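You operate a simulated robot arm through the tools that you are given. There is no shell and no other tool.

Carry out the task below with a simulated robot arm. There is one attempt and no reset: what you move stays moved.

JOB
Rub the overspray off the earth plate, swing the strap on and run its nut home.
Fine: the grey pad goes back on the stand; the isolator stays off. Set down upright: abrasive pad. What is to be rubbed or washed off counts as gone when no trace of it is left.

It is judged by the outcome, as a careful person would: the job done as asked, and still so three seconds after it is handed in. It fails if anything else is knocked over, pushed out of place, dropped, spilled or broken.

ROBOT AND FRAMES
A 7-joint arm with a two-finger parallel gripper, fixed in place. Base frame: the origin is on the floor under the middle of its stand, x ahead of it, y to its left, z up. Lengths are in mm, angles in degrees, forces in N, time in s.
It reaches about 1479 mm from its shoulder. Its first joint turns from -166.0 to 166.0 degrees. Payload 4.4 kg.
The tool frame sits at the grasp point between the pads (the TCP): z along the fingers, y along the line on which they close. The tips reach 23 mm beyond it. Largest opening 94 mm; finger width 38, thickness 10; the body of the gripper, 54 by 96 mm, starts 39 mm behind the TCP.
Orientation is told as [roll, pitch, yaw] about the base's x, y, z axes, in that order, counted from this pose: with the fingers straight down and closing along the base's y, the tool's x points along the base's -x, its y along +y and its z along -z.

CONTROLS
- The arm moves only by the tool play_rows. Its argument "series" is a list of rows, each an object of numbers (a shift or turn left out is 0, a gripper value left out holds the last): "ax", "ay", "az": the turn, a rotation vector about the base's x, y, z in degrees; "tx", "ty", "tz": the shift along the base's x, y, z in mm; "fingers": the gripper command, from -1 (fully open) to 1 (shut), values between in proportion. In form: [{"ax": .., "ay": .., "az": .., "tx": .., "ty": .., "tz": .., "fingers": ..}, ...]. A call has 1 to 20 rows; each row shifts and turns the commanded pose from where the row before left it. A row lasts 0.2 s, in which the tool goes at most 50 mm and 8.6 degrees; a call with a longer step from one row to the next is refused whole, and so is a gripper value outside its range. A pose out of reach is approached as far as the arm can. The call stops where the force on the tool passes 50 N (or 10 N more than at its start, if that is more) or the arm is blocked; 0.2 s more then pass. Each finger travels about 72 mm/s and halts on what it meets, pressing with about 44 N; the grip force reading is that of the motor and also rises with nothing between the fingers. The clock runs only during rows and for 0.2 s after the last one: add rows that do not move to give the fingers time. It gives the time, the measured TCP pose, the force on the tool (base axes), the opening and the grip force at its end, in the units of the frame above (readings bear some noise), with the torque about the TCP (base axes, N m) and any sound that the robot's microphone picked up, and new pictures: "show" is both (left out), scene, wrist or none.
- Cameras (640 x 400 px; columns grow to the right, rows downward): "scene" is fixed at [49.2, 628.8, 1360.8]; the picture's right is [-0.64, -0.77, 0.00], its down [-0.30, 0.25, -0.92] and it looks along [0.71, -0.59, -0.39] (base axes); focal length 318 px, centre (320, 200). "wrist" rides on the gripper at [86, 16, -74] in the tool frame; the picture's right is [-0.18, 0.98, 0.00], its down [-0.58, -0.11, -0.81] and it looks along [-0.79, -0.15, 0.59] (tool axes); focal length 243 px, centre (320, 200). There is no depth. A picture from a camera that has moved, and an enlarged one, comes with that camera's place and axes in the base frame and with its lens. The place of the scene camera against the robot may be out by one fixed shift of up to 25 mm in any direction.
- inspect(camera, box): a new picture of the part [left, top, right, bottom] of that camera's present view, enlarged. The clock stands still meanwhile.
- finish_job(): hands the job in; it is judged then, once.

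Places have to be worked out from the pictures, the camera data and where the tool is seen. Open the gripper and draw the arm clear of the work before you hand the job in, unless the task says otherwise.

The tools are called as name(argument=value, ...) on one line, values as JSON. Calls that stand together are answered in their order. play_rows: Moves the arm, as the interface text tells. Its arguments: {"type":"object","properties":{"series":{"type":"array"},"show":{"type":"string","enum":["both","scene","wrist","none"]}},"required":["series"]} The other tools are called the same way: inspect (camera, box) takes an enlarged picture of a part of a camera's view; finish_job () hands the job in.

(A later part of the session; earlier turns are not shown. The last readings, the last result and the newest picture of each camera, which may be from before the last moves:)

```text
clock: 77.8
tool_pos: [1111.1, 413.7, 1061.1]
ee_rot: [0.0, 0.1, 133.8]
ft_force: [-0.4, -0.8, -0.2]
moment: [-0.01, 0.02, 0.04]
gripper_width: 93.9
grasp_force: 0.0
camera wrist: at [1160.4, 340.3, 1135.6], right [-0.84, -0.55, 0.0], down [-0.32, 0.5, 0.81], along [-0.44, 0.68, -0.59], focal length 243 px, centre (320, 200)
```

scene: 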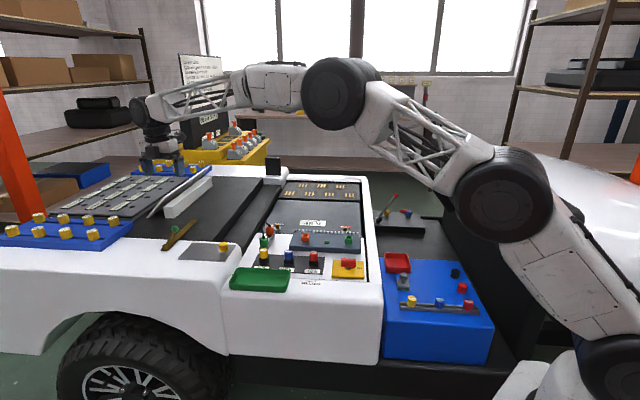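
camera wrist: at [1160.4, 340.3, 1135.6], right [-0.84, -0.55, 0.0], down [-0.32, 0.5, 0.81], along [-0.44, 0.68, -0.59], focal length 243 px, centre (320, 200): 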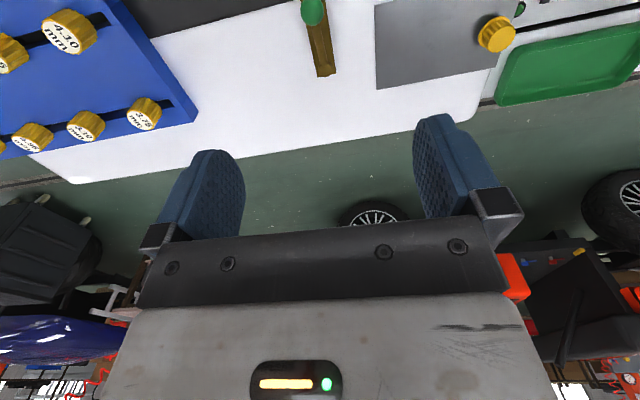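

Reachable, and the strap with its ball is visible at the top centre. I'll lower to about z 930 for a better look.

play_rows(series=[{"tz": -45, "fingers": -0.5}, {"tz": -45}, {"tz": -40}, {}])

inspect(camera="wrist", box=[220, 0, 420, 125])

inspect(camera="scene", box=[130, 170, 230, 260])

```text
clock: 78.8
tool_pos: [1111.6, 414.1, 929.9]
ee_rot: [0.1, -0.1, 133.6]
ft_force: [0.5, 0.1, 0.0]
moment: [-0.03, -0.03, -0.02]
gripper_width: 70.2
grasp_force: 0.1
camera wrist: at [1159.9, 339.8, 1005.0], right [-0.84, -0.54, 0.0], down [-0.32, 0.5, 0.81], along [-0.44, 0.68, -0.59], focal length 243 px, centre (320, 200)
```

scene: 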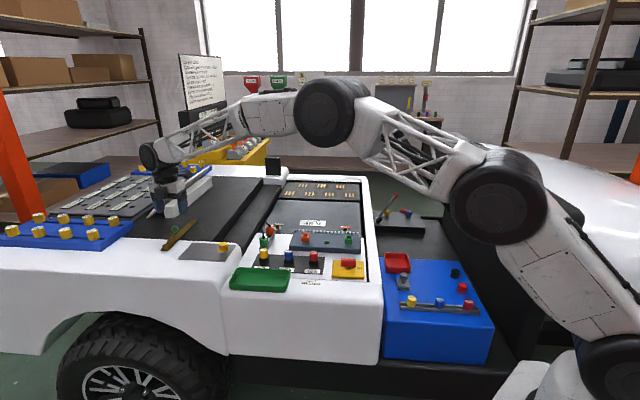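
wrist: 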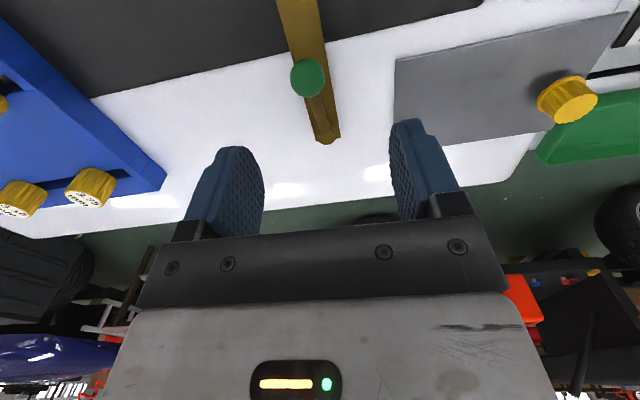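

```text
3.20 times, centred on (320, 62) of wrist
camera zoom: at [1159.9, 339.8, 1005.0], right [-0.84, -0.54, 0.0], down [-0.32, 0.5, 0.81], along [-0.44, 0.68, -0.59], focal length 776 px, centre (320, 640)
```

zoom: 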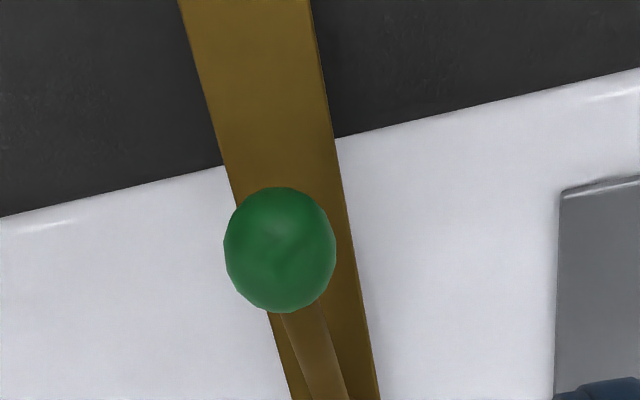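

```text
4.44 times, centred on (180, 215) of scene
camera zoom: at [49.2, 628.8, 1360.8], right [-0.64, -0.77, 0.0], down [-0.3, 0.25, -0.92], along [0.71, -0.59, -0.39], focal length 1415 px, centre (942, 133)
```

zoom: 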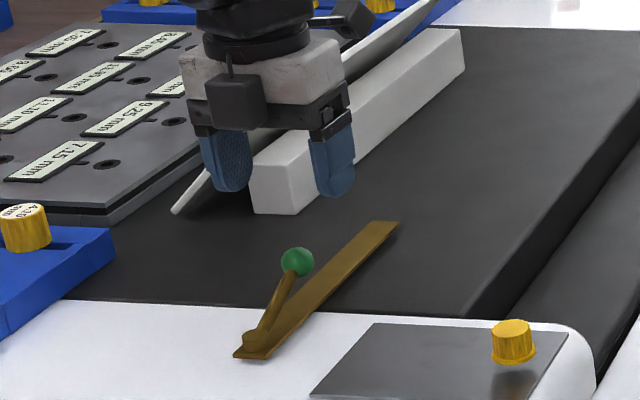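

Re-triangulating gives the ball at about (1121, 413, 843) and the hub at about (1072, 463), so r ≈ 70 mm at -45°. I'll shift over it and lower the open fingers around the ball.

play_rows(series=[{"tx": 9.5, "ty": -1, "az": 1, "fingers": -0.3}, {"tz": -30}, {"tz": -25}, {"tz": -15}, {"tz": -10}, {"tz": -5}, {}])

inspect(camera="wrist", box=[180, 60, 460, 235])

inspect(camera="scene", box=[140, 190, 220, 260])

```text
clock: 80.4
tool_pos: [1120.2, 412.5, 846.5]
ee_rot: [0.0, 0.0, 134.5]
ft_force: [0.4, -0.7, 0.4]
moment: [-0.01, 0.0, -0.01]
gripper_width: 60.9
grasp_force: 0.1
camera wrist: at [1170.1, 339.7, 921.3], right [-0.83, -0.56, 0.0], down [-0.33, 0.49, 0.81], along [-0.45, 0.67, -0.59], focal length 243 px, centre (320, 200)
```

scene: 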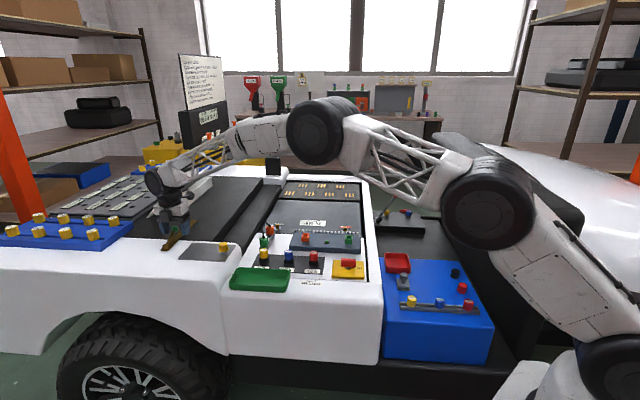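
wrist: 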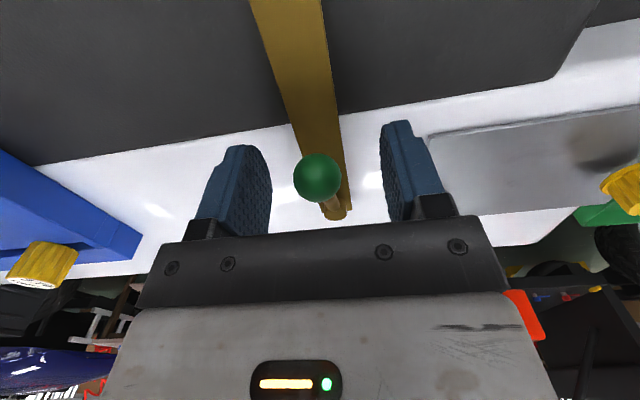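

```text
2.29 times, centred on (320, 148) of wrist
camera zoom: at [1170.1, 339.7, 921.3], right [-0.83, -0.56, 0.0], down [-0.33, 0.49, 0.81], along [-0.45, 0.67, -0.59], focal length 555 px, centre (320, 320)
```

zoom: 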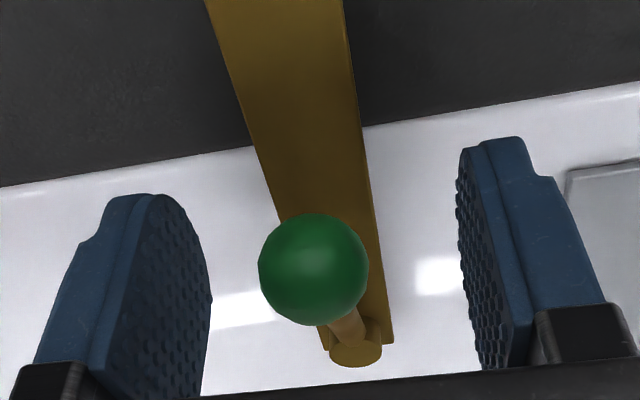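

```text
5.71 times, centred on (180, 225) of scene
camera zoom: at [49.2, 628.8, 1360.8], right [-0.64, -0.77, 0.0], down [-0.3, 0.25, -0.92], along [0.71, -0.59, -0.39], focal length 1819 px, centre (1120, 57)
```

zoom: 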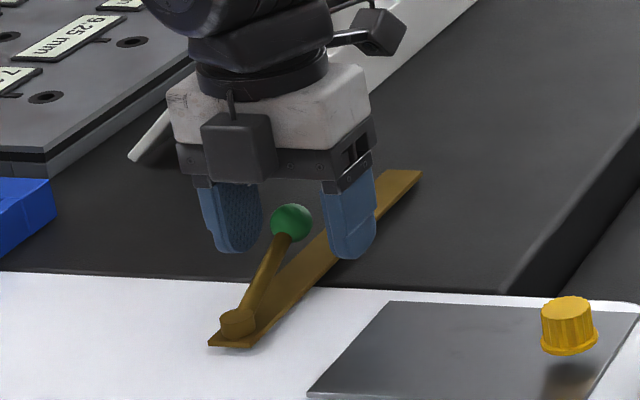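

The ball is centred between the fingers. I'll close to a loose cage of about 26 mm so the ball can slide radially, then start the swing with a short 15° test.

play_rows(series=[{"fingers": 0.2}, {"fingers": 0.447}, {"fingers": 0.447}, {"tx": -4.55, "ty": -4.08, "az": -5}, {"tx": -4.88, "ty": -3.67, "az": -5}, {"tx": -5.19, "ty": -3.23, "az": -5}, {}])

inspect(camera="scene", box=[140, 190, 220, 260])

```text
clock: 82.0
tool_pos: [1105.0, 402.0, 845.1]
ee_rot: [-0.1, 0.0, 119.6]
ft_force: [-0.1, -0.5, -0.3]
moment: [0.0, 0.02, 0.01]
gripper_width: 26.1
grasp_force: 0.0
camera wrist: at [1134.9, 318.7, 920.8], right [-0.95, -0.32, 0.0], down [-0.19, 0.56, 0.81], along [-0.26, 0.76, -0.59], focal length 243 px, centre (320, 200)
```

scene: 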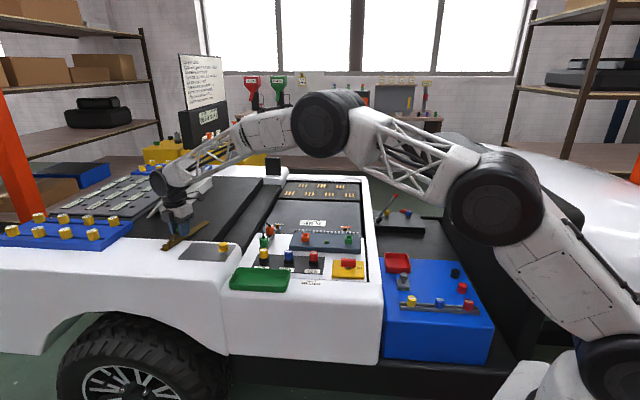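
wrist: 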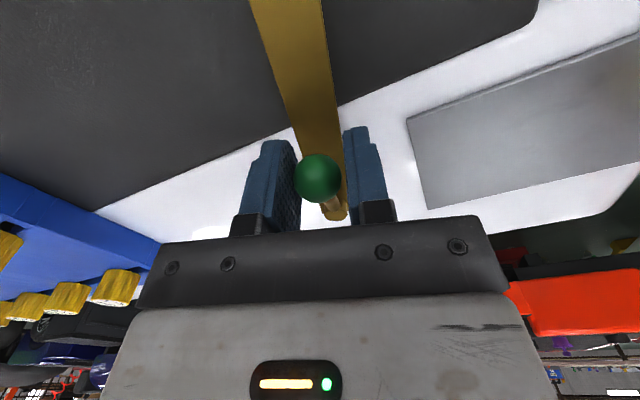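

```text
5.71 times, centred on (180, 225) of scene
camera zoom: at [49.2, 628.8, 1360.8], right [-0.64, -0.77, 0.0], down [-0.3, 0.25, -0.92], along [0.71, -0.59, -0.39], focal length 1819 px, centre (1120, 57)
```

zoom: 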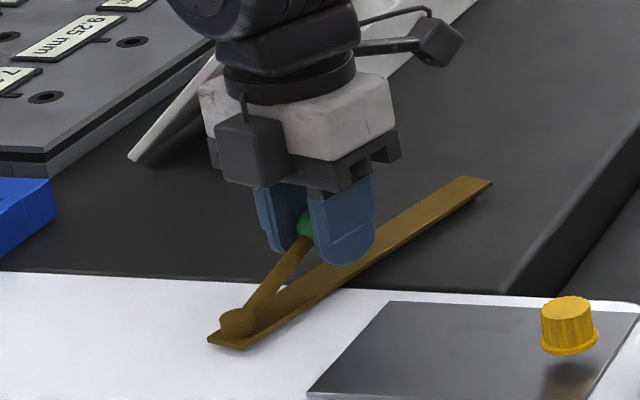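

The strap swings freely with almost no force. I'll continue in stages.

play_rows(series=[{"tx": -5.44, "ty": -2.76, "az": -5, "fingers": 0.447}, {"tx": -5.67, "ty": -2.28, "az": -5}, {"tx": -5.84, "ty": -1.77, "az": -5}, {"tx": -5.98, "ty": -1.26, "az": -5}, {"tx": -6.06, "ty": -0.73, "az": -5}, {"tx": -6.1, "ty": -0.21, "az": -5}, {}])

inspect(camera="scene", box=[140, 190, 240, 260])

```text
clock: 83.6
tool_pos: [1070.0, 390.9, 845.3]
ee_rot: [0.0, 0.0, 89.6]
ft_force: [0.4, 0.6, -0.3]
moment: [-0.03, 0.01, -0.04]
gripper_width: 26.0
grasp_force: 0.1
camera wrist: at [1053.2, 306.0, 920.2], right [-0.98, 0.19, 0.0], down [0.11, 0.58, 0.81], along [0.15, 0.79, -0.59], focal length 243 px, centre (320, 200)
```

scene: 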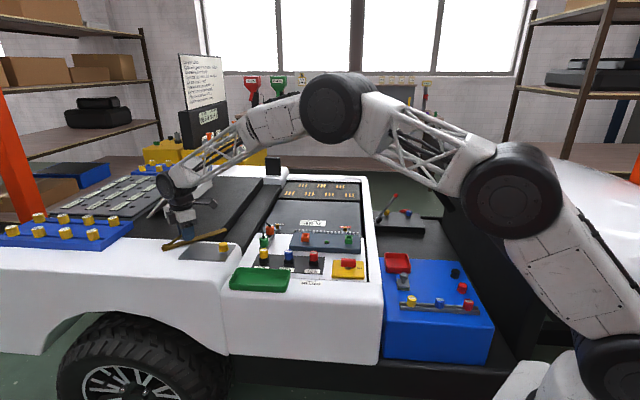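
wrist: 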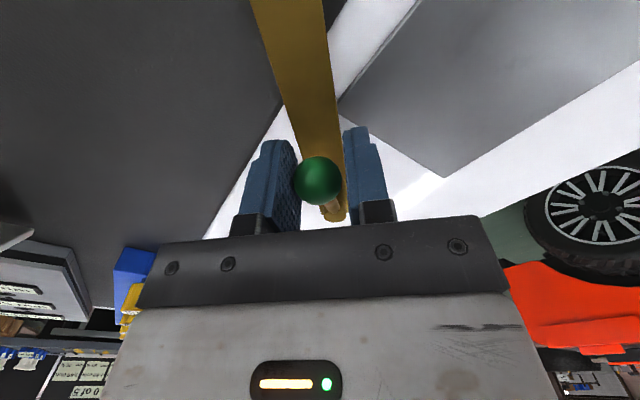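

```text
5.71 times, centred on (190, 225) of scene
camera zoom: at [49.2, 628.8, 1360.8], right [-0.64, -0.77, 0.0], down [-0.3, 0.25, -0.92], along [0.71, -0.59, -0.39], focal length 1819 px, centre (1063, 57)
```

zoom: 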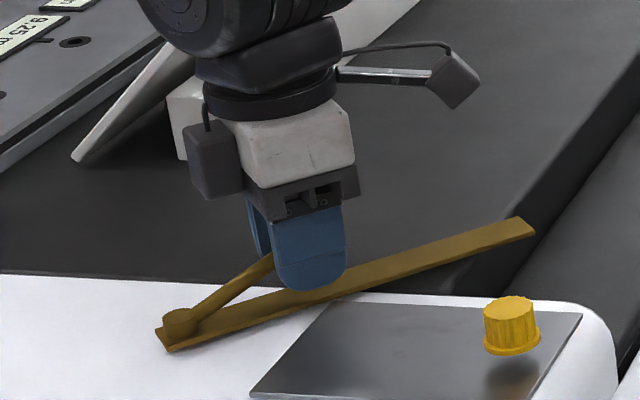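

The ball stays centred, so the arc is right. I'll do another 30°, then check the strap's height against the gap under the nut.

play_rows(series=[{"tx": -6.1, "ty": 0.33, "az": -5, "fingers": 0.447}, {"tx": -6.05, "ty": 0.86, "az": -5}, {"tx": -5.94, "ty": 1.39, "az": -5}, {"tx": -5.81, "ty": 1.9, "az": -5}, {"tx": -5.62, "ty": 2.39, "az": -5}, {}])

inspect(camera="scene", box=[150, 210, 240, 265])

inspect(camera="wrist", box=[180, 0, 460, 175])

```text
clock: 85.0
tool_pos: [1040.0, 398.7, 844.0]
ee_rot: [0.1, 0.0, 64.5]
ft_force: [0.6, -0.7, -0.1]
moment: [0.01, 0.01, 0.01]
gripper_width: 26.3
grasp_force: 0.0
camera wrist: at [989.7, 328.6, 919.6], right [-0.81, 0.59, 0.0], down [0.35, 0.48, 0.81], along [0.47, 0.65, -0.59], focal length 243 px, centre (320, 200)
```

scene: 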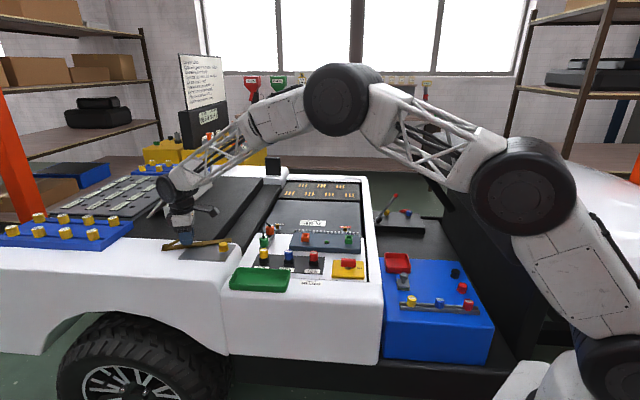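
wrist: 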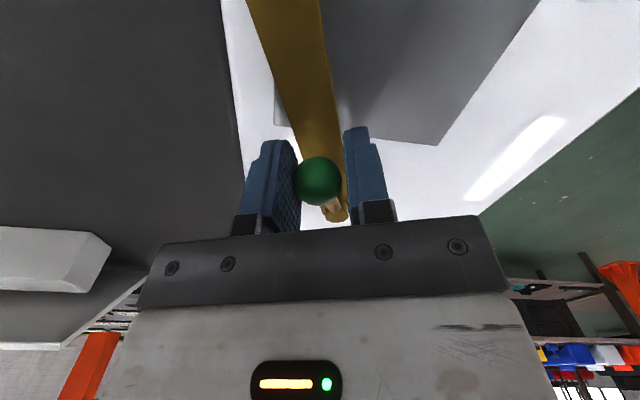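

```text
7.11 times, centred on (195, 238) of scene
camera zoom: at [49.2, 628.8, 1360.8], right [-0.64, -0.77, 0.0], down [-0.3, 0.25, -0.92], along [0.71, -0.59, -0.39], focal length 2264 px, centre (1209, -67)
```

zoom: 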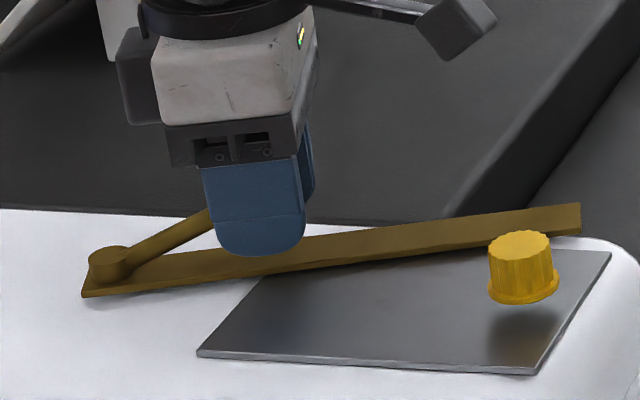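

```text
2.29 times, centred on (320, 88) of wrist
camera zoom: at [989.7, 328.6, 919.6], right [-0.81, 0.59, 0.0], down [0.35, 0.48, 0.81], along [0.47, 0.65, -0.59], focal length 555 px, centre (320, 457)
```

zoom: 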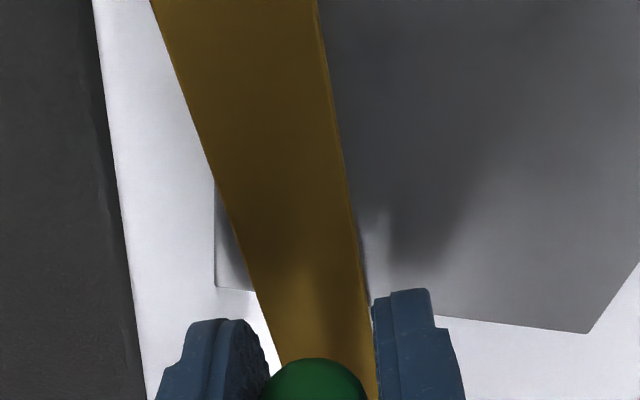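

About 20° remain. I'll continue slowly and watch for any contact force as the strap goes under the nut.

play_rows(series=[{"tx": -2.73, "ty": 1.4, "az": -2.5, "fingers": 0.447}, {"tx": -2.65, "ty": 1.48, "az": -2.5}, {"tx": -2.6, "ty": 1.62, "az": -2.5}, {"tx": -2.52, "ty": 1.71, "az": -2.5}, {}])

inspect(camera="scene", box=[150, 210, 240, 265])

```text
clock: 86.2
tool_pos: [1030.4, 406.4, 845.6]
ee_rot: [0.0, 0.1, 54.6]
ft_force: [0.4, -0.2, 0.6]
moment: [-0.03, -0.04, 0.0]
gripper_width: 25.9
grasp_force: 0.1
camera wrist: at [968.5, 345.3, 920.1], right [-0.69, 0.72, 0.0], down [0.43, 0.41, 0.81], along [0.58, 0.56, -0.59], focal length 243 px, centre (320, 200)
```

scene: 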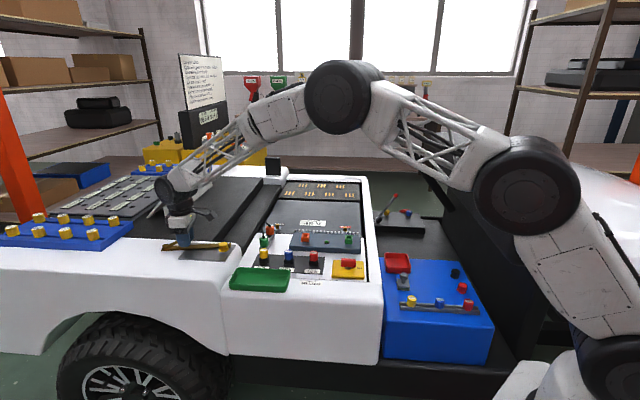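
wrist: 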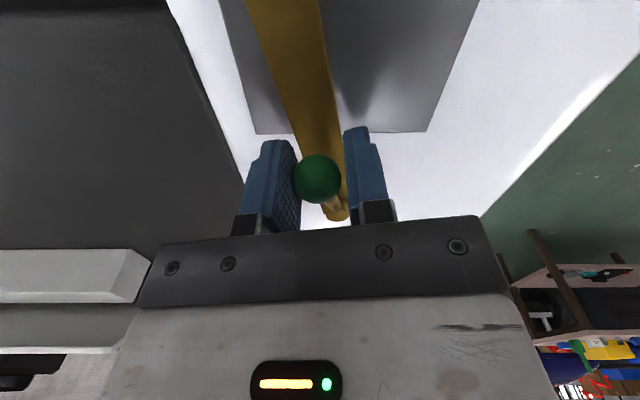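

```text
7.11 times, centred on (195, 238) of scene
camera zoom: at [49.2, 628.8, 1360.8], right [-0.64, -0.77, 0.0], down [-0.3, 0.25, -0.92], along [0.71, -0.59, -0.39], focal length 2264 px, centre (1209, -67)
```

zoom: 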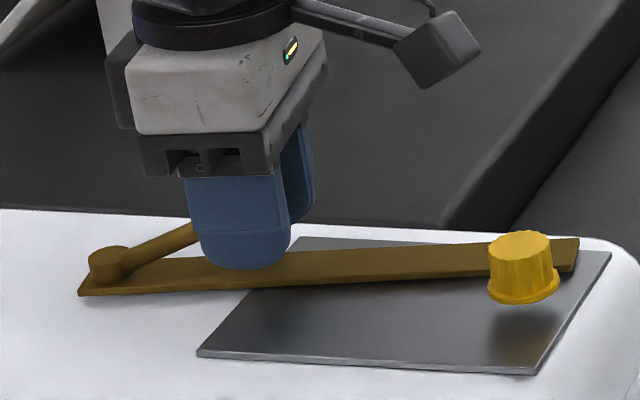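

play_rows(series=[{"tx": -2.44, "ty": 1.83, "az": -2.5, "fingers": 0.447}, {"tx": -2.36, "ty": 1.94, "az": -2.5}, {}])

inspect(camera="scene", box=[150, 210, 240, 265])

```text
clock: 87.0
tool_pos: [1025.0, 409.3, 844.6]
ee_rot: [0.0, 0.0, 49.7]
ft_force: [-0.2, -0.4, 0.5]
moment: [0.01, -0.03, 0.02]
gripper_width: 25.8
grasp_force: 0.2
camera wrist: at [958.3, 354.6, 920.6], right [-0.63, 0.78, 0.0], down [0.46, 0.37, 0.81], along [0.63, 0.51, -0.59], focal length 243 px, centre (320, 200)
```

scene: 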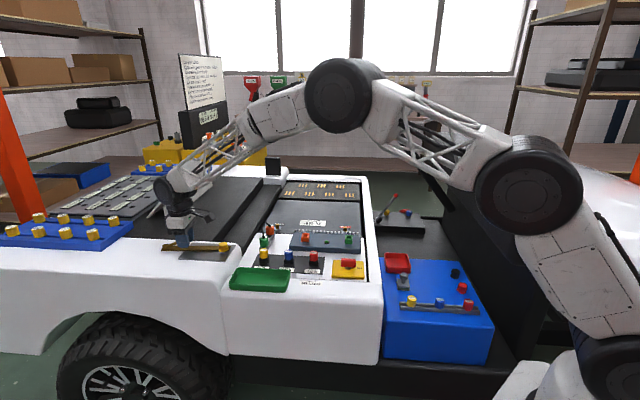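
wrist: 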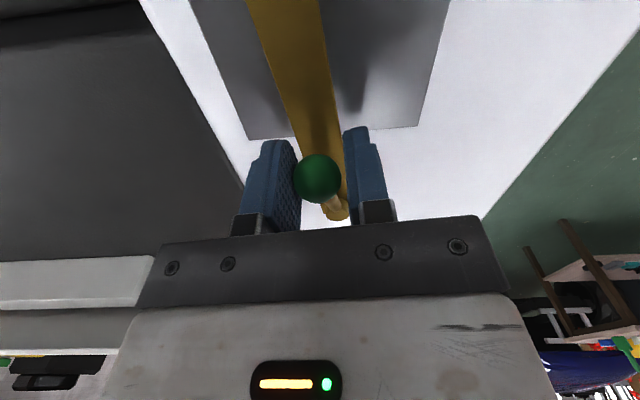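

```text
7.11 times, centred on (195, 238) of scene
camera zoom: at [49.2, 628.8, 1360.8], right [-0.64, -0.77, 0.0], down [-0.3, 0.25, -0.92], along [0.71, -0.59, -0.39], focal length 2264 px, centre (1209, -67)
```

zoom: 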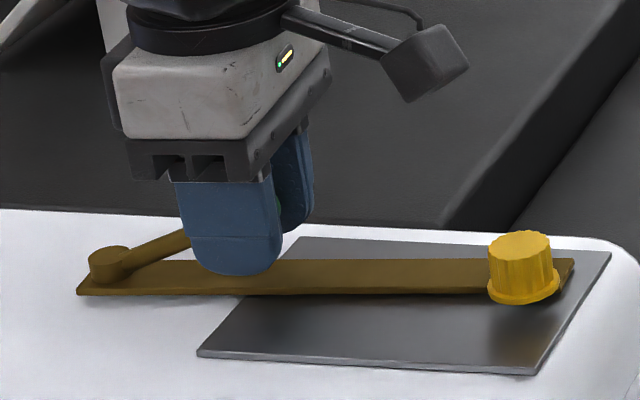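

The strap is sliding under the nut without resistance. A few more degrees, checking alignment as it goes.

play_rows(series=[{"tx": -1.8, "ty": 1.6, "az": -2, "fingers": 0.447}, {"tx": -1.0, "ty": 0.9, "az": -1}, {}])

inspect(camera="scene", box=[200, 225, 240, 255])

inspect(camera="scene", box=[150, 210, 240, 265])

```text
clock: 87.8
tool_pos: [1023.3, 411.6, 845.1]
ee_rot: [0.0, 0.0, 46.7]
ft_force: [-0.7, -0.5, -0.9]
moment: [0.0, 0.02, 0.02]
gripper_width: 26.2
grasp_force: 0.5
camera wrist: at [952.8, 360.8, 920.4], right [-0.59, 0.81, 0.0], down [0.48, 0.35, 0.81], along [0.65, 0.47, -0.59], focal length 243 px, centre (320, 200)
```

scene: 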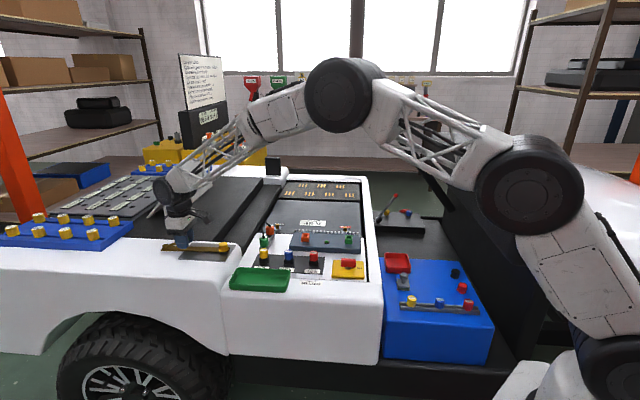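
wrist: 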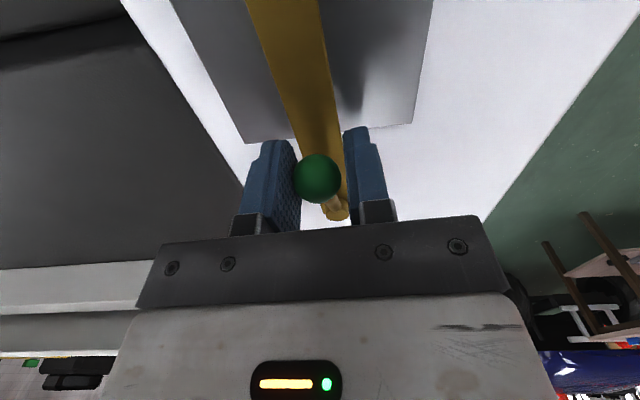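

```text
13.33 times, centred on (220, 240) of scene
camera zoom: at [49.2, 628.8, 1360.8], right [-0.64, -0.77, 0.0], down [-0.3, 0.25, -0.92], along [0.71, -0.59, -0.39], focal length 4245 px, centre (1653, -333)
```

zoom: 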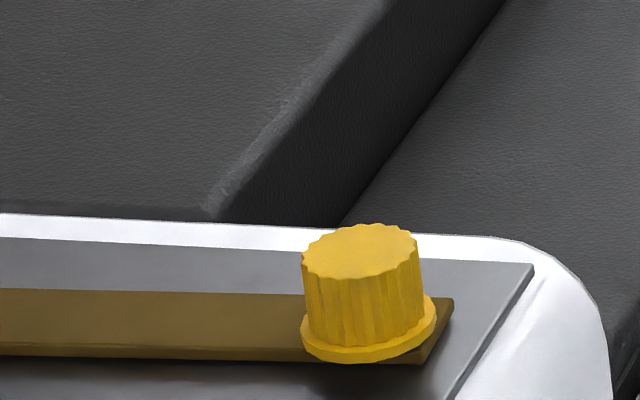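

```text
7.11 times, centred on (195, 238) of scene
camera zoom: at [49.2, 628.8, 1360.8], right [-0.64, -0.77, 0.0], down [-0.3, 0.25, -0.92], along [0.71, -0.59, -0.39], focal length 2264 px, centre (1209, -67)
```

zoom: 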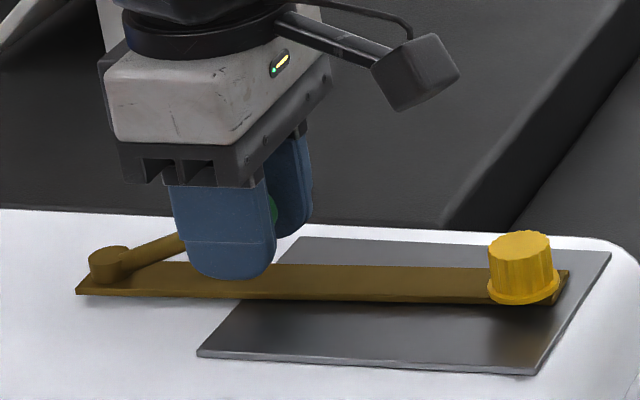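

It's nearly centred under the nut, about 2–3° short. I'll nudge a bit more and watch for a stop.

play_rows(series=[{"tx": -1.3, "ty": 1.27, "az": -1.5, "fingers": 0.447}, {"tx": -0.9, "ty": 0.85, "az": -1}, {}])

inspect(camera="scene", box=[200, 225, 240, 255])

inspect(camera="wrist", box=[180, 0, 460, 235])

```text
clock: 88.6
tool_pos: [1019.5, 413.4, 845.6]
ee_rot: [-0.1, 0.1, 44.2]
ft_force: [0.6, 0.0, -1.3]
moment: [-0.05, 0.02, -0.03]
gripper_width: 25.9
grasp_force: 0.6
camera wrist: at [948.4, 365.5, 920.6], right [-0.55, 0.83, 0.0], down [0.49, 0.33, 0.81], along [0.67, 0.44, -0.59], focal length 243 px, centre (320, 200)
```

scene: 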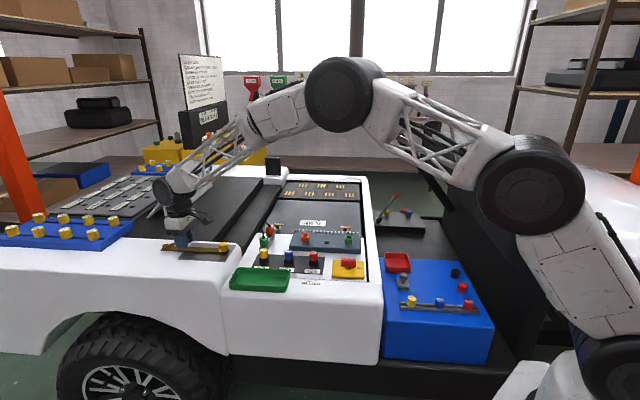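
wrist: 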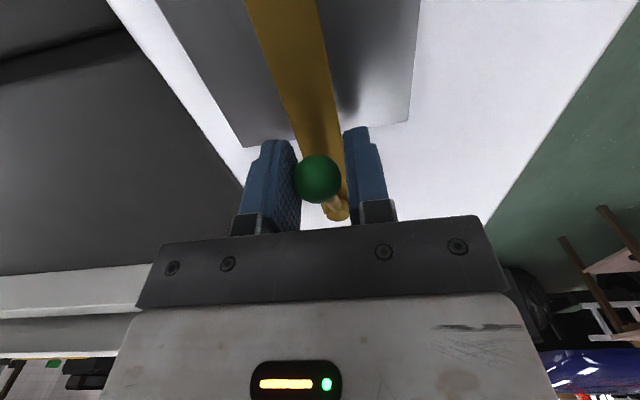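

```text
13.33 times, centred on (220, 240) of scene
camera zoom: at [49.2, 628.8, 1360.8], right [-0.64, -0.77, 0.0], down [-0.3, 0.25, -0.92], along [0.71, -0.59, -0.39], focal length 4245 px, centre (1653, -333)
```

zoom: 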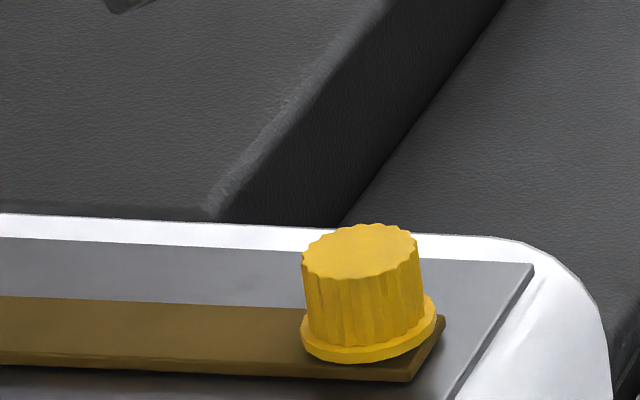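

```text
1.70 times, centred on (320, 118) of wrist
camera zoom: at [948.4, 365.5, 920.6], right [-0.55, 0.83, 0.0], down [0.49, 0.33, 0.81], along [0.67, 0.44, -0.59], focal length 413 px, centre (320, 340)
```

zoom: 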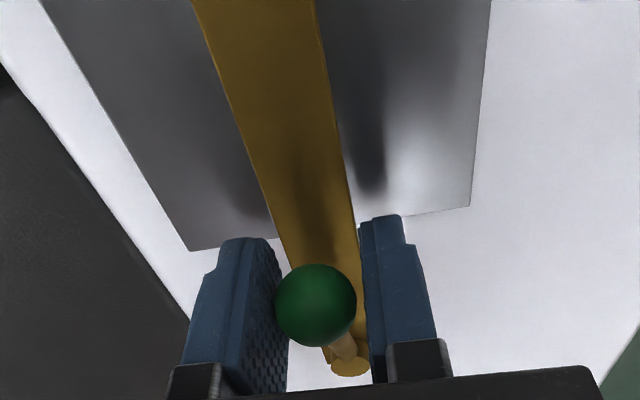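

The strap now lies centred under the nut in the scene view. I'll open the fingers, rise straight up and look at the nut and strap end from above.

play_rows(series=[{"fingers": 0.2}, {"fingers": -0.3}, {"fingers": -0.3}, {"tz": 20}, {"tz": 40}, {"tz": 45}, {}])

inspect(camera="scene", box=[150, 210, 240, 265])

```text
clock: 90.2
tool_pos: [1022.0, 415.4, 950.2]
ee_rot: [0.0, -0.1, 44.1]
ft_force: [0.0, -0.1, 1.2]
moment: [0.01, 0.01, 0.0]
gripper_width: 61.1
grasp_force: 0.0
camera wrist: at [948.3, 367.7, 1025.5], right [-0.55, 0.83, 0.0], down [0.49, 0.33, 0.81], along [0.67, 0.44, -0.59], focal length 243 px, centre (320, 200)
```

scene: 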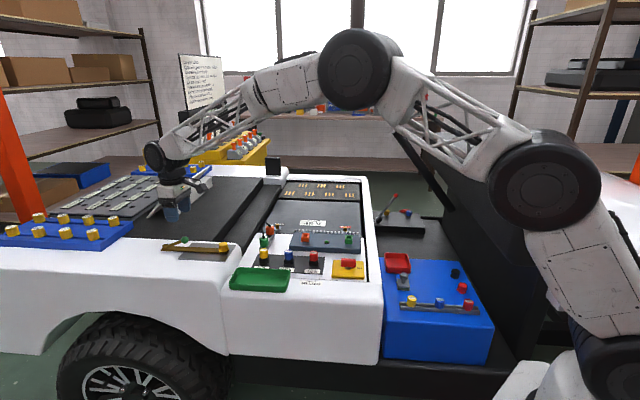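
wrist: 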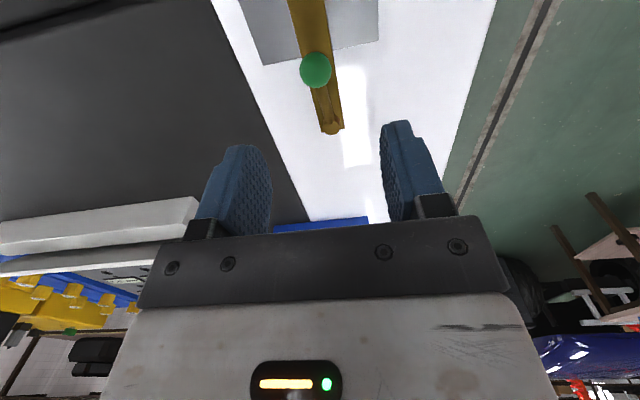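

```text
7.11 times, centred on (195, 238) of scene
camera zoom: at [49.2, 628.8, 1360.8], right [-0.64, -0.77, 0.0], down [-0.3, 0.25, -0.92], along [0.71, -0.59, -0.39], focal length 2264 px, centre (1209, -67)
```

zoom: 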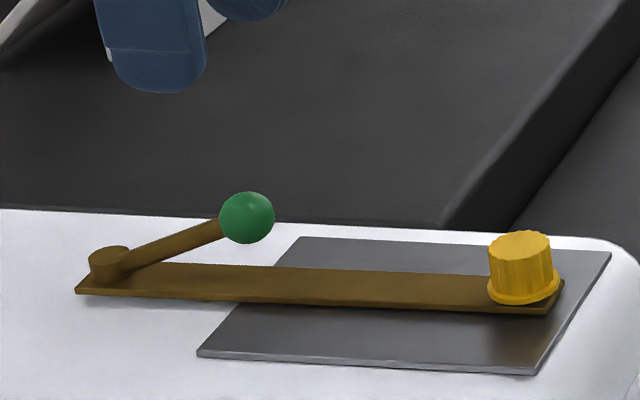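

The strap stays in place. Next is the nut: I'll move above it at (931, 324), turning to yaw ≈ 130 so I have a long clockwise stroke available.

play_rows(series=[{"tz": 30, "fingers": -0.3}, {"tz": 20, "tx": -10, "ty": -10, "az": 8.5}, {"tx": -10, "ty": -10, "az": 8.5}, {"tx": -10, "ty": -10, "az": 8.5}, {"tx": -10, "ty": -10, "az": 8.5}, {"tx": -10, "ty": -10, "az": 8.5}, {"tx": -10, "ty": -10, "az": 8.5}, {"tx": -10, "ty": -10, "az": 8.5}, {"tx": -10, "ty": -10, "az": 8.5}, {"tx": -8, "ty": -8, "az": 8.5}, {"tx": -2, "ty": -2, "az": 8.5}, {"tz": -40}, {}])

inspect(camera="wrist", box=[220, 0, 420, 125])

```text
clock: 93.0
tool_pos: [931.0, 324.4, 960.4]
ee_rot: [0.0, 0.0, 129.1]
ft_force: [0.4, -0.2, -0.1]
moment: [-0.02, 0.02, 0.0]
gripper_width: 61.0
grasp_force: 0.1
camera wrist: at [972.9, 247.0, 1035.3], right [-0.88, -0.48, 0.0], down [-0.28, 0.52, 0.81], along [-0.38, 0.71, -0.59], focal length 243 px, centre (320, 200)
```

scene: 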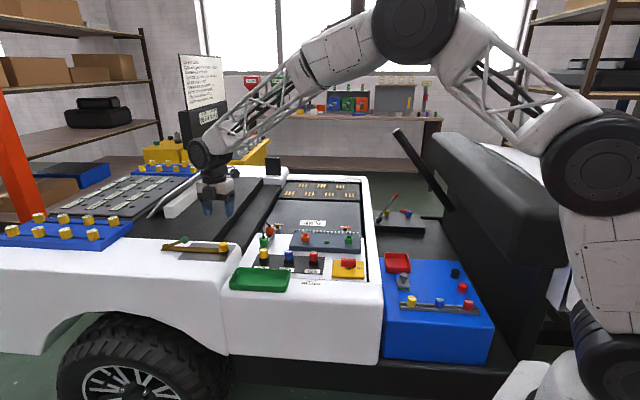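
wrist: 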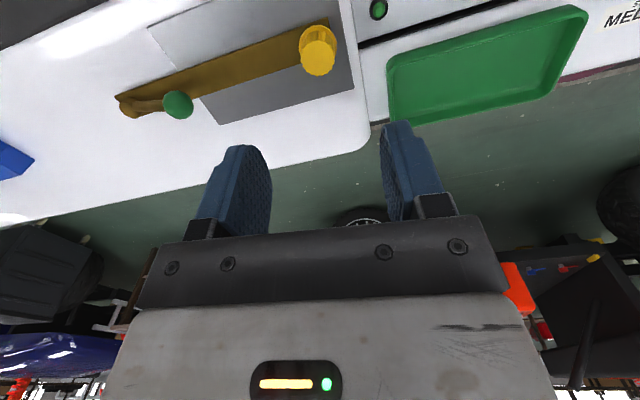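

```text
3.20 times, centred on (320, 62) of wrist
camera zoom: at [972.9, 247.0, 1035.3], right [-0.88, -0.48, 0.0], down [-0.28, 0.52, 0.81], along [-0.38, 0.71, -0.59], focal length 776 px, centre (320, 640)
```

zoom: 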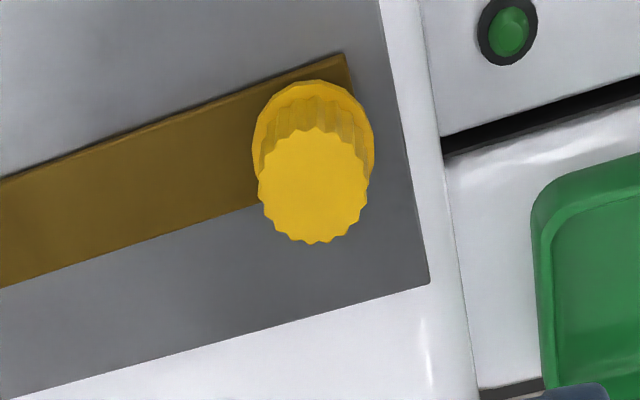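

The nut centre is about (932.5, 324), with the strap centred beneath it. I'll lower around the nut so the tips stay just above its flange.

play_rows(series=[{"tx": 1.5, "tz": -35, "fingers": -0.1}, {"tz": -35}, {"tz": -25}, {}], show="wrist")

inspect(camera="wrist", box=[180, 60, 460, 235])

inspect(camera="scene", box=[190, 210, 250, 260])

```text
clock: 94.0
tool_pos: [931.3, 324.1, 866.0]
ee_rot: [0.1, -0.1, 129.1]
ft_force: [1.0, 1.2, -1.0]
moment: [0.02, -0.01, -0.02]
gripper_width: 51.7
grasp_force: 0.1
camera wrist: at [974.0, 246.3, 940.7], right [-0.88, -0.48, 0.0], down [-0.28, 0.52, 0.81], along [-0.38, 0.71, -0.59], focal length 243 px, centre (320, 200)
```

wrist: 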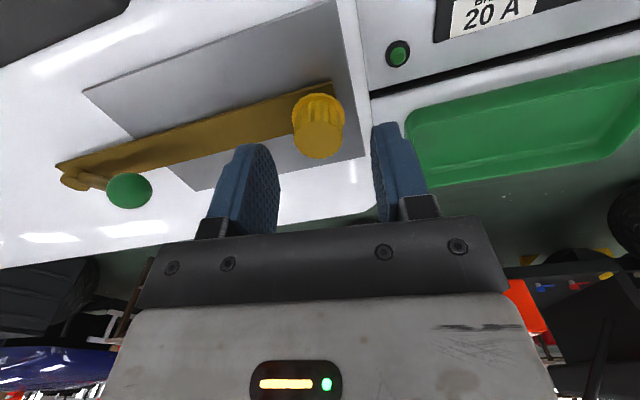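

```text
2.29 times, centred on (320, 148) of wrist
camera zoom: at [974.0, 246.3, 940.7], right [-0.88, -0.48, 0.0], down [-0.28, 0.52, 0.81], along [-0.38, 0.71, -0.59], focal length 555 px, centre (320, 320)
```

zoom: 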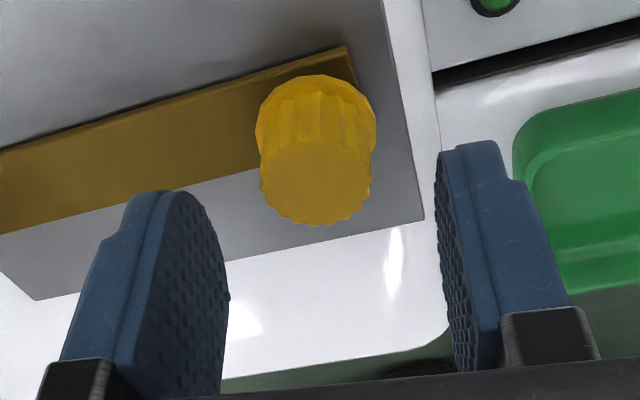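

```text
8.00 times, centred on (220, 235) of scene
camera zoom: at [49.2, 628.8, 1360.8], right [-0.64, -0.77, 0.0], down [-0.3, 0.25, -0.92], along [0.71, -0.59, -0.39], focal length 2547 px, centre (1120, -80)
```

zoom: 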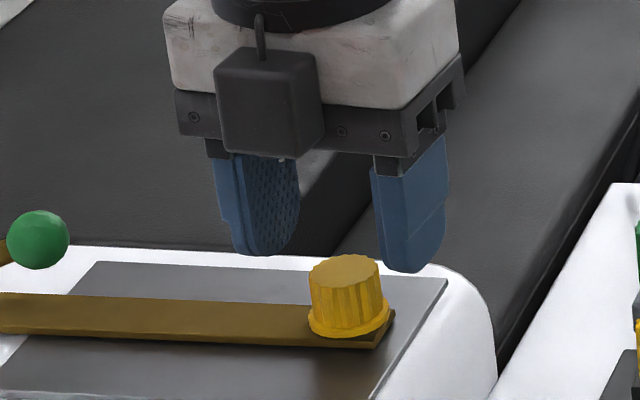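

The nut top is at about z 835 and well centred. I'll go down to TCP z ≈ 840 (tips ≈ 817) and close on the knurled body.

play_rows(series=[{"tz": -15, "fingers": -0.1}, {"tz": -8}, {"tz": -3}, {}, {"fingers": 0.4}, {"fingers": 1}, {"fingers": 1}, {"fingers": 1}])

inspect(camera="wrist", box=[180, 60, 460, 235])

inspect(camera="scene", box=[190, 210, 250, 260])

```text
clock: 95.8
tool_pos: [931.0, 324.5, 839.0]
ee_rot: [0.0, -0.1, 129.1]
ft_force: [5.4, 1.5, -3.2]
moment: [-0.3, 0.23, -0.02]
gripper_width: 27.4
grasp_force: 45.1
camera wrist: at [975.3, 246.5, 913.8], right [-0.88, -0.48, 0.0], down [-0.28, 0.52, 0.81], along [-0.38, 0.71, -0.59], focal length 243 px, centre (320, 200)
```

scene: 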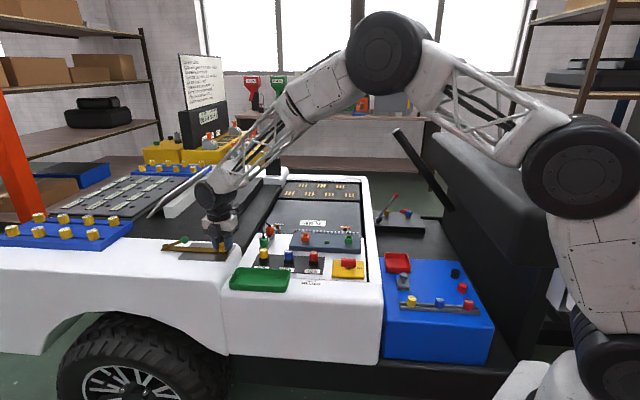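
wrist: 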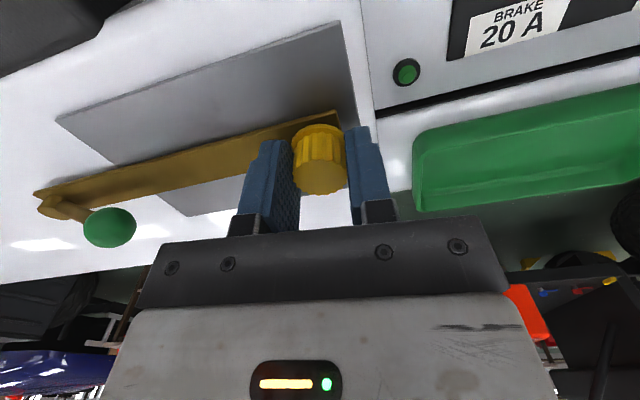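

```text
2.29 times, centred on (320, 148) of wrist
camera zoom: at [975.3, 246.5, 913.8], right [-0.88, -0.48, 0.0], down [-0.28, 0.52, 0.81], along [-0.38, 0.71, -0.59], focal length 555 px, centre (320, 320)
```

zoom: 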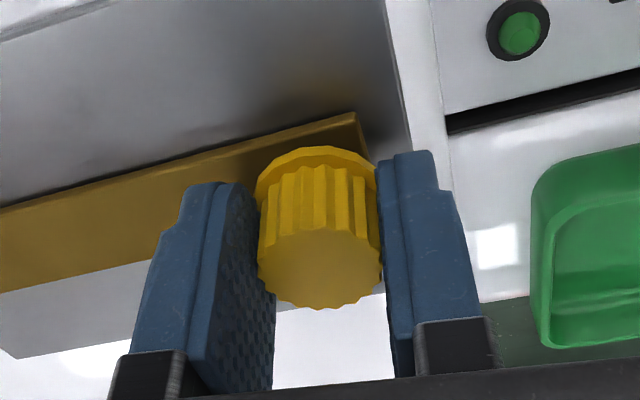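

```text
8.00 times, centred on (220, 235) of scene
camera zoom: at [49.2, 628.8, 1360.8], right [-0.64, -0.77, 0.0], down [-0.3, 0.25, -0.92], along [0.71, -0.59, -0.39], focal length 2547 px, centre (1120, -80)
```

zoom: 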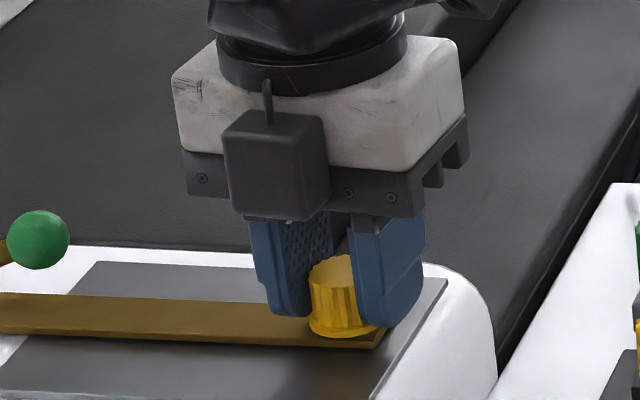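

Gripped on the nut body at 27.4 mm. I'll start turning clockwise with a 40° trial and check the torque.

play_rows(series=[{"az": -8, "fingers": 1}, {"az": -8}, {"az": -8}, {"az": -8}, {"az": -8}])

inspect(camera="scene", box=[190, 210, 250, 260])

```text
clock: 97.0
tool_pos: [932.0, 322.8, 839.6]
ee_rot: [-0.1, -0.1, 89.0]
ft_force: [-23.9, -19.8, 2.1]
moment: [-0.03, -0.07, 0.03]
gripper_width: 27.5
grasp_force: 45.0
camera wrist: at [915.2, 237.5, 913.9], right [-0.98, 0.2, 0.0], down [0.12, 0.58, 0.81], along [0.16, 0.79, -0.59], focal length 243 px, centre (320, 200)
```

scene: 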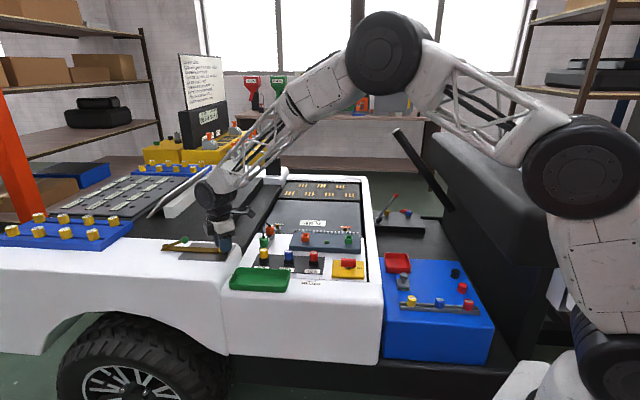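
wrist: 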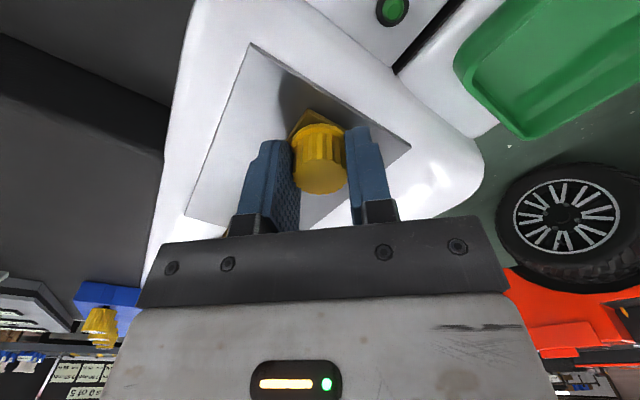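

```text
8.00 times, centred on (220, 235) of scene
camera zoom: at [49.2, 628.8, 1360.8], right [-0.64, -0.77, 0.0], down [-0.3, 0.25, -0.92], along [0.71, -0.59, -0.39], focal length 2547 px, centre (1120, -80)
```

zoom: 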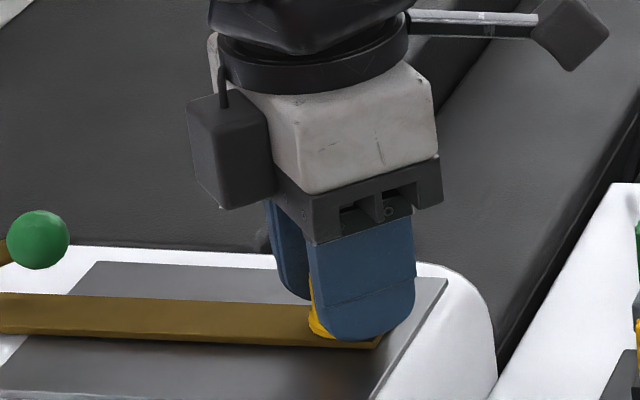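

The nut turns, but a side force of about 31 N built up because the nut axis isn't exactly at the TCP. I'll ease the tool along the force direction and see how it changes.

play_rows(series=[{"tx": -1, "ty": -0.8, "fingers": 1}, {}], show="none")

```text
clock: 97.6
tool_pos: [931.5, 323.5, 838.5]
ee_rot: [-0.2, 0.0, 89.0]
ft_force: [22.9, -1.1, -16.9]
moment: [-0.51, 0.12, -0.02]
gripper_width: 27.4
grasp_force: 44.9
```

Stiffness is high (about 47 N/mm), so the offset is only about 0.5 mm. I'll correct by half a millimetre, follow the nut down slightly and keep turning.

play_rows(series=[{"tx": 0.5, "tz": -0.4, "fingers": 1}, {}], show="none")

play_rows(series=[{"az": -8, "fingers": 1}, {"az": -8}, {"az": -8}, {}], show="none")

```text
clock: 98.2
tool_pos: [931.9, 323.5, 838.9]
ee_rot: [0.0, 0.0, 89.2]
ft_force: [14.4, 5.4, -10.1]
moment: [0.64, 0.27, -0.01]
gripper_width: 27.5
grasp_force: 44.6
```

```text
clock: 99.2
tool_pos: [932.1, 324.2, 839.6]
ee_rot: [0.0, 0.0, 65.0]
ft_force: [-2.4, 1.0, 5.6]
moment: [-0.51, 0.77, -0.02]
gripper_width: 27.4
grasp_force: 45.3
```

Forces are low and the torque is near zero, so the nut is turning freely. I'll continue the stroke.

play_rows(series=[{"az": -8, "fingers": 1}, {"az": -8}, {"az": -8}, {"az": -8}, {}], show="none")

play_rows(series=[{"az": -8, "fingers": 1}, {"az": -8}, {"az": -8}, {"az": -8}, {}], show="both")

inspect(camera="scene", box=[190, 210, 250, 260])

```text
clock: 100.4
tool_pos: [931.4, 324.4, 839.1]
ee_rot: [0.0, 0.1, 33.2]
ft_force: [-46.0, 5.0, 19.7]
moment: [-0.24, 0.35, 0.05]
gripper_width: 27.4
grasp_force: 44.9
```

```text
clock: 101.6
tool_pos: [932.5, 324.0, 838.4]
ee_rot: [0.0, 0.1, 1.0]
ft_force: [-35.3, 35.2, 3.1]
moment: [0.76, 0.63, 0.01]
gripper_width: 27.1
grasp_force: 44.9
camera wrist: at [846.3, 338.9, 913.6], right [0.17, 0.99, 0.0], down [0.58, -0.1, 0.81], along [0.8, -0.13, -0.59], focal length 243 px, centre (320, 200)
```

scene: 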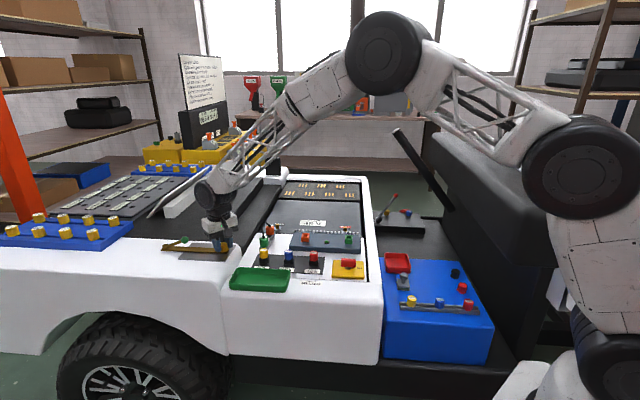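
wrist: 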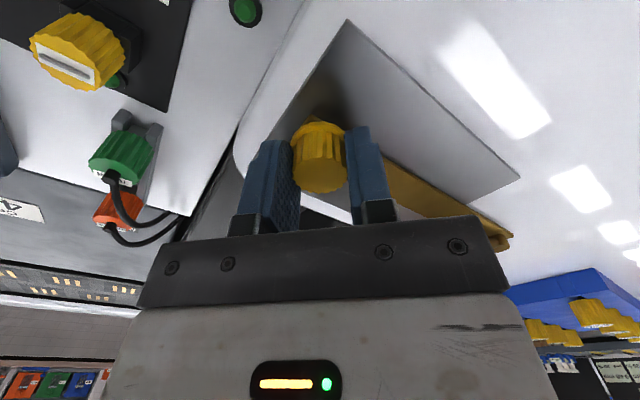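

```text
8.00 times, centred on (220, 235) of scene
camera zoom: at [49.2, 628.8, 1360.8], right [-0.64, -0.77, 0.0], down [-0.3, 0.25, -0.92], along [0.71, -0.59, -0.39], focal length 2547 px, centre (1120, -80)
```

zoom: 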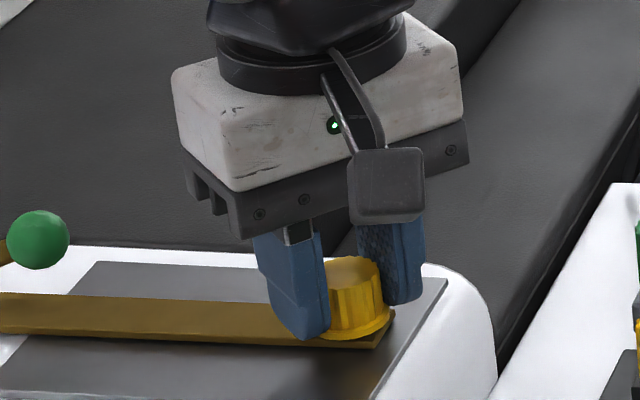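

Side load has built up again, so I'll open and re-grip here. That re-centres along the closing axis and tells me the true nut axis.

play_rows(series=[{"fingers": 0.15}, {"fingers": 0.15}, {"fingers": 1}, {"fingers": 1}, {"fingers": 1}, {}], show="none")

```text
clock: 103.0
tool_pos: [932.9, 324.0, 840.1]
ee_rot: [0.0, 0.0, 1.1]
ft_force: [12.7, 37.8, -5.0]
moment: [0.34, -0.53, -0.05]
gripper_width: 27.1
grasp_force: 45.1
```

play_rows(series=[{"ty": 0.8, "tx": 0.2, "fingers": 1}, {}], show="none")

```text
clock: 103.6
tool_pos: [932.6, 324.3, 838.6]
ee_rot: [0.0, -0.1, 1.0]
ft_force: [13.1, 27.3, -2.4]
moment: [0.97, -0.42, -0.08]
gripper_width: 27.4
grasp_force: 45.0
```

play_rows(series=[{"ty": 1.2, "fingers": 1}, {}], show="none")

```text
clock: 104.2
tool_pos: [932.1, 323.3, 839.4]
ee_rot: [0.0, 0.0, 1.1]
ft_force: [-2.8, -1.9, 10.9]
moment: [0.24, 0.31, -0.02]
gripper_width: 27.4
grasp_force: 44.9
```

The grip is now centred with low forces. I'll keep turning clockwise from here.

play_rows(series=[{"az": -8, "fingers": 1}, {"az": -8}, {"az": -8}, {"az": -8}, {}], show="none")

```text
clock: 105.4
tool_pos: [931.8, 322.9, 839.9]
ee_rot: [-0.1, 0.0, -31.0]
ft_force: [15.0, -40.7, 9.7]
moment: [-0.7, -0.98, 0.04]
gripper_width: 27.4
grasp_force: 45.1
```

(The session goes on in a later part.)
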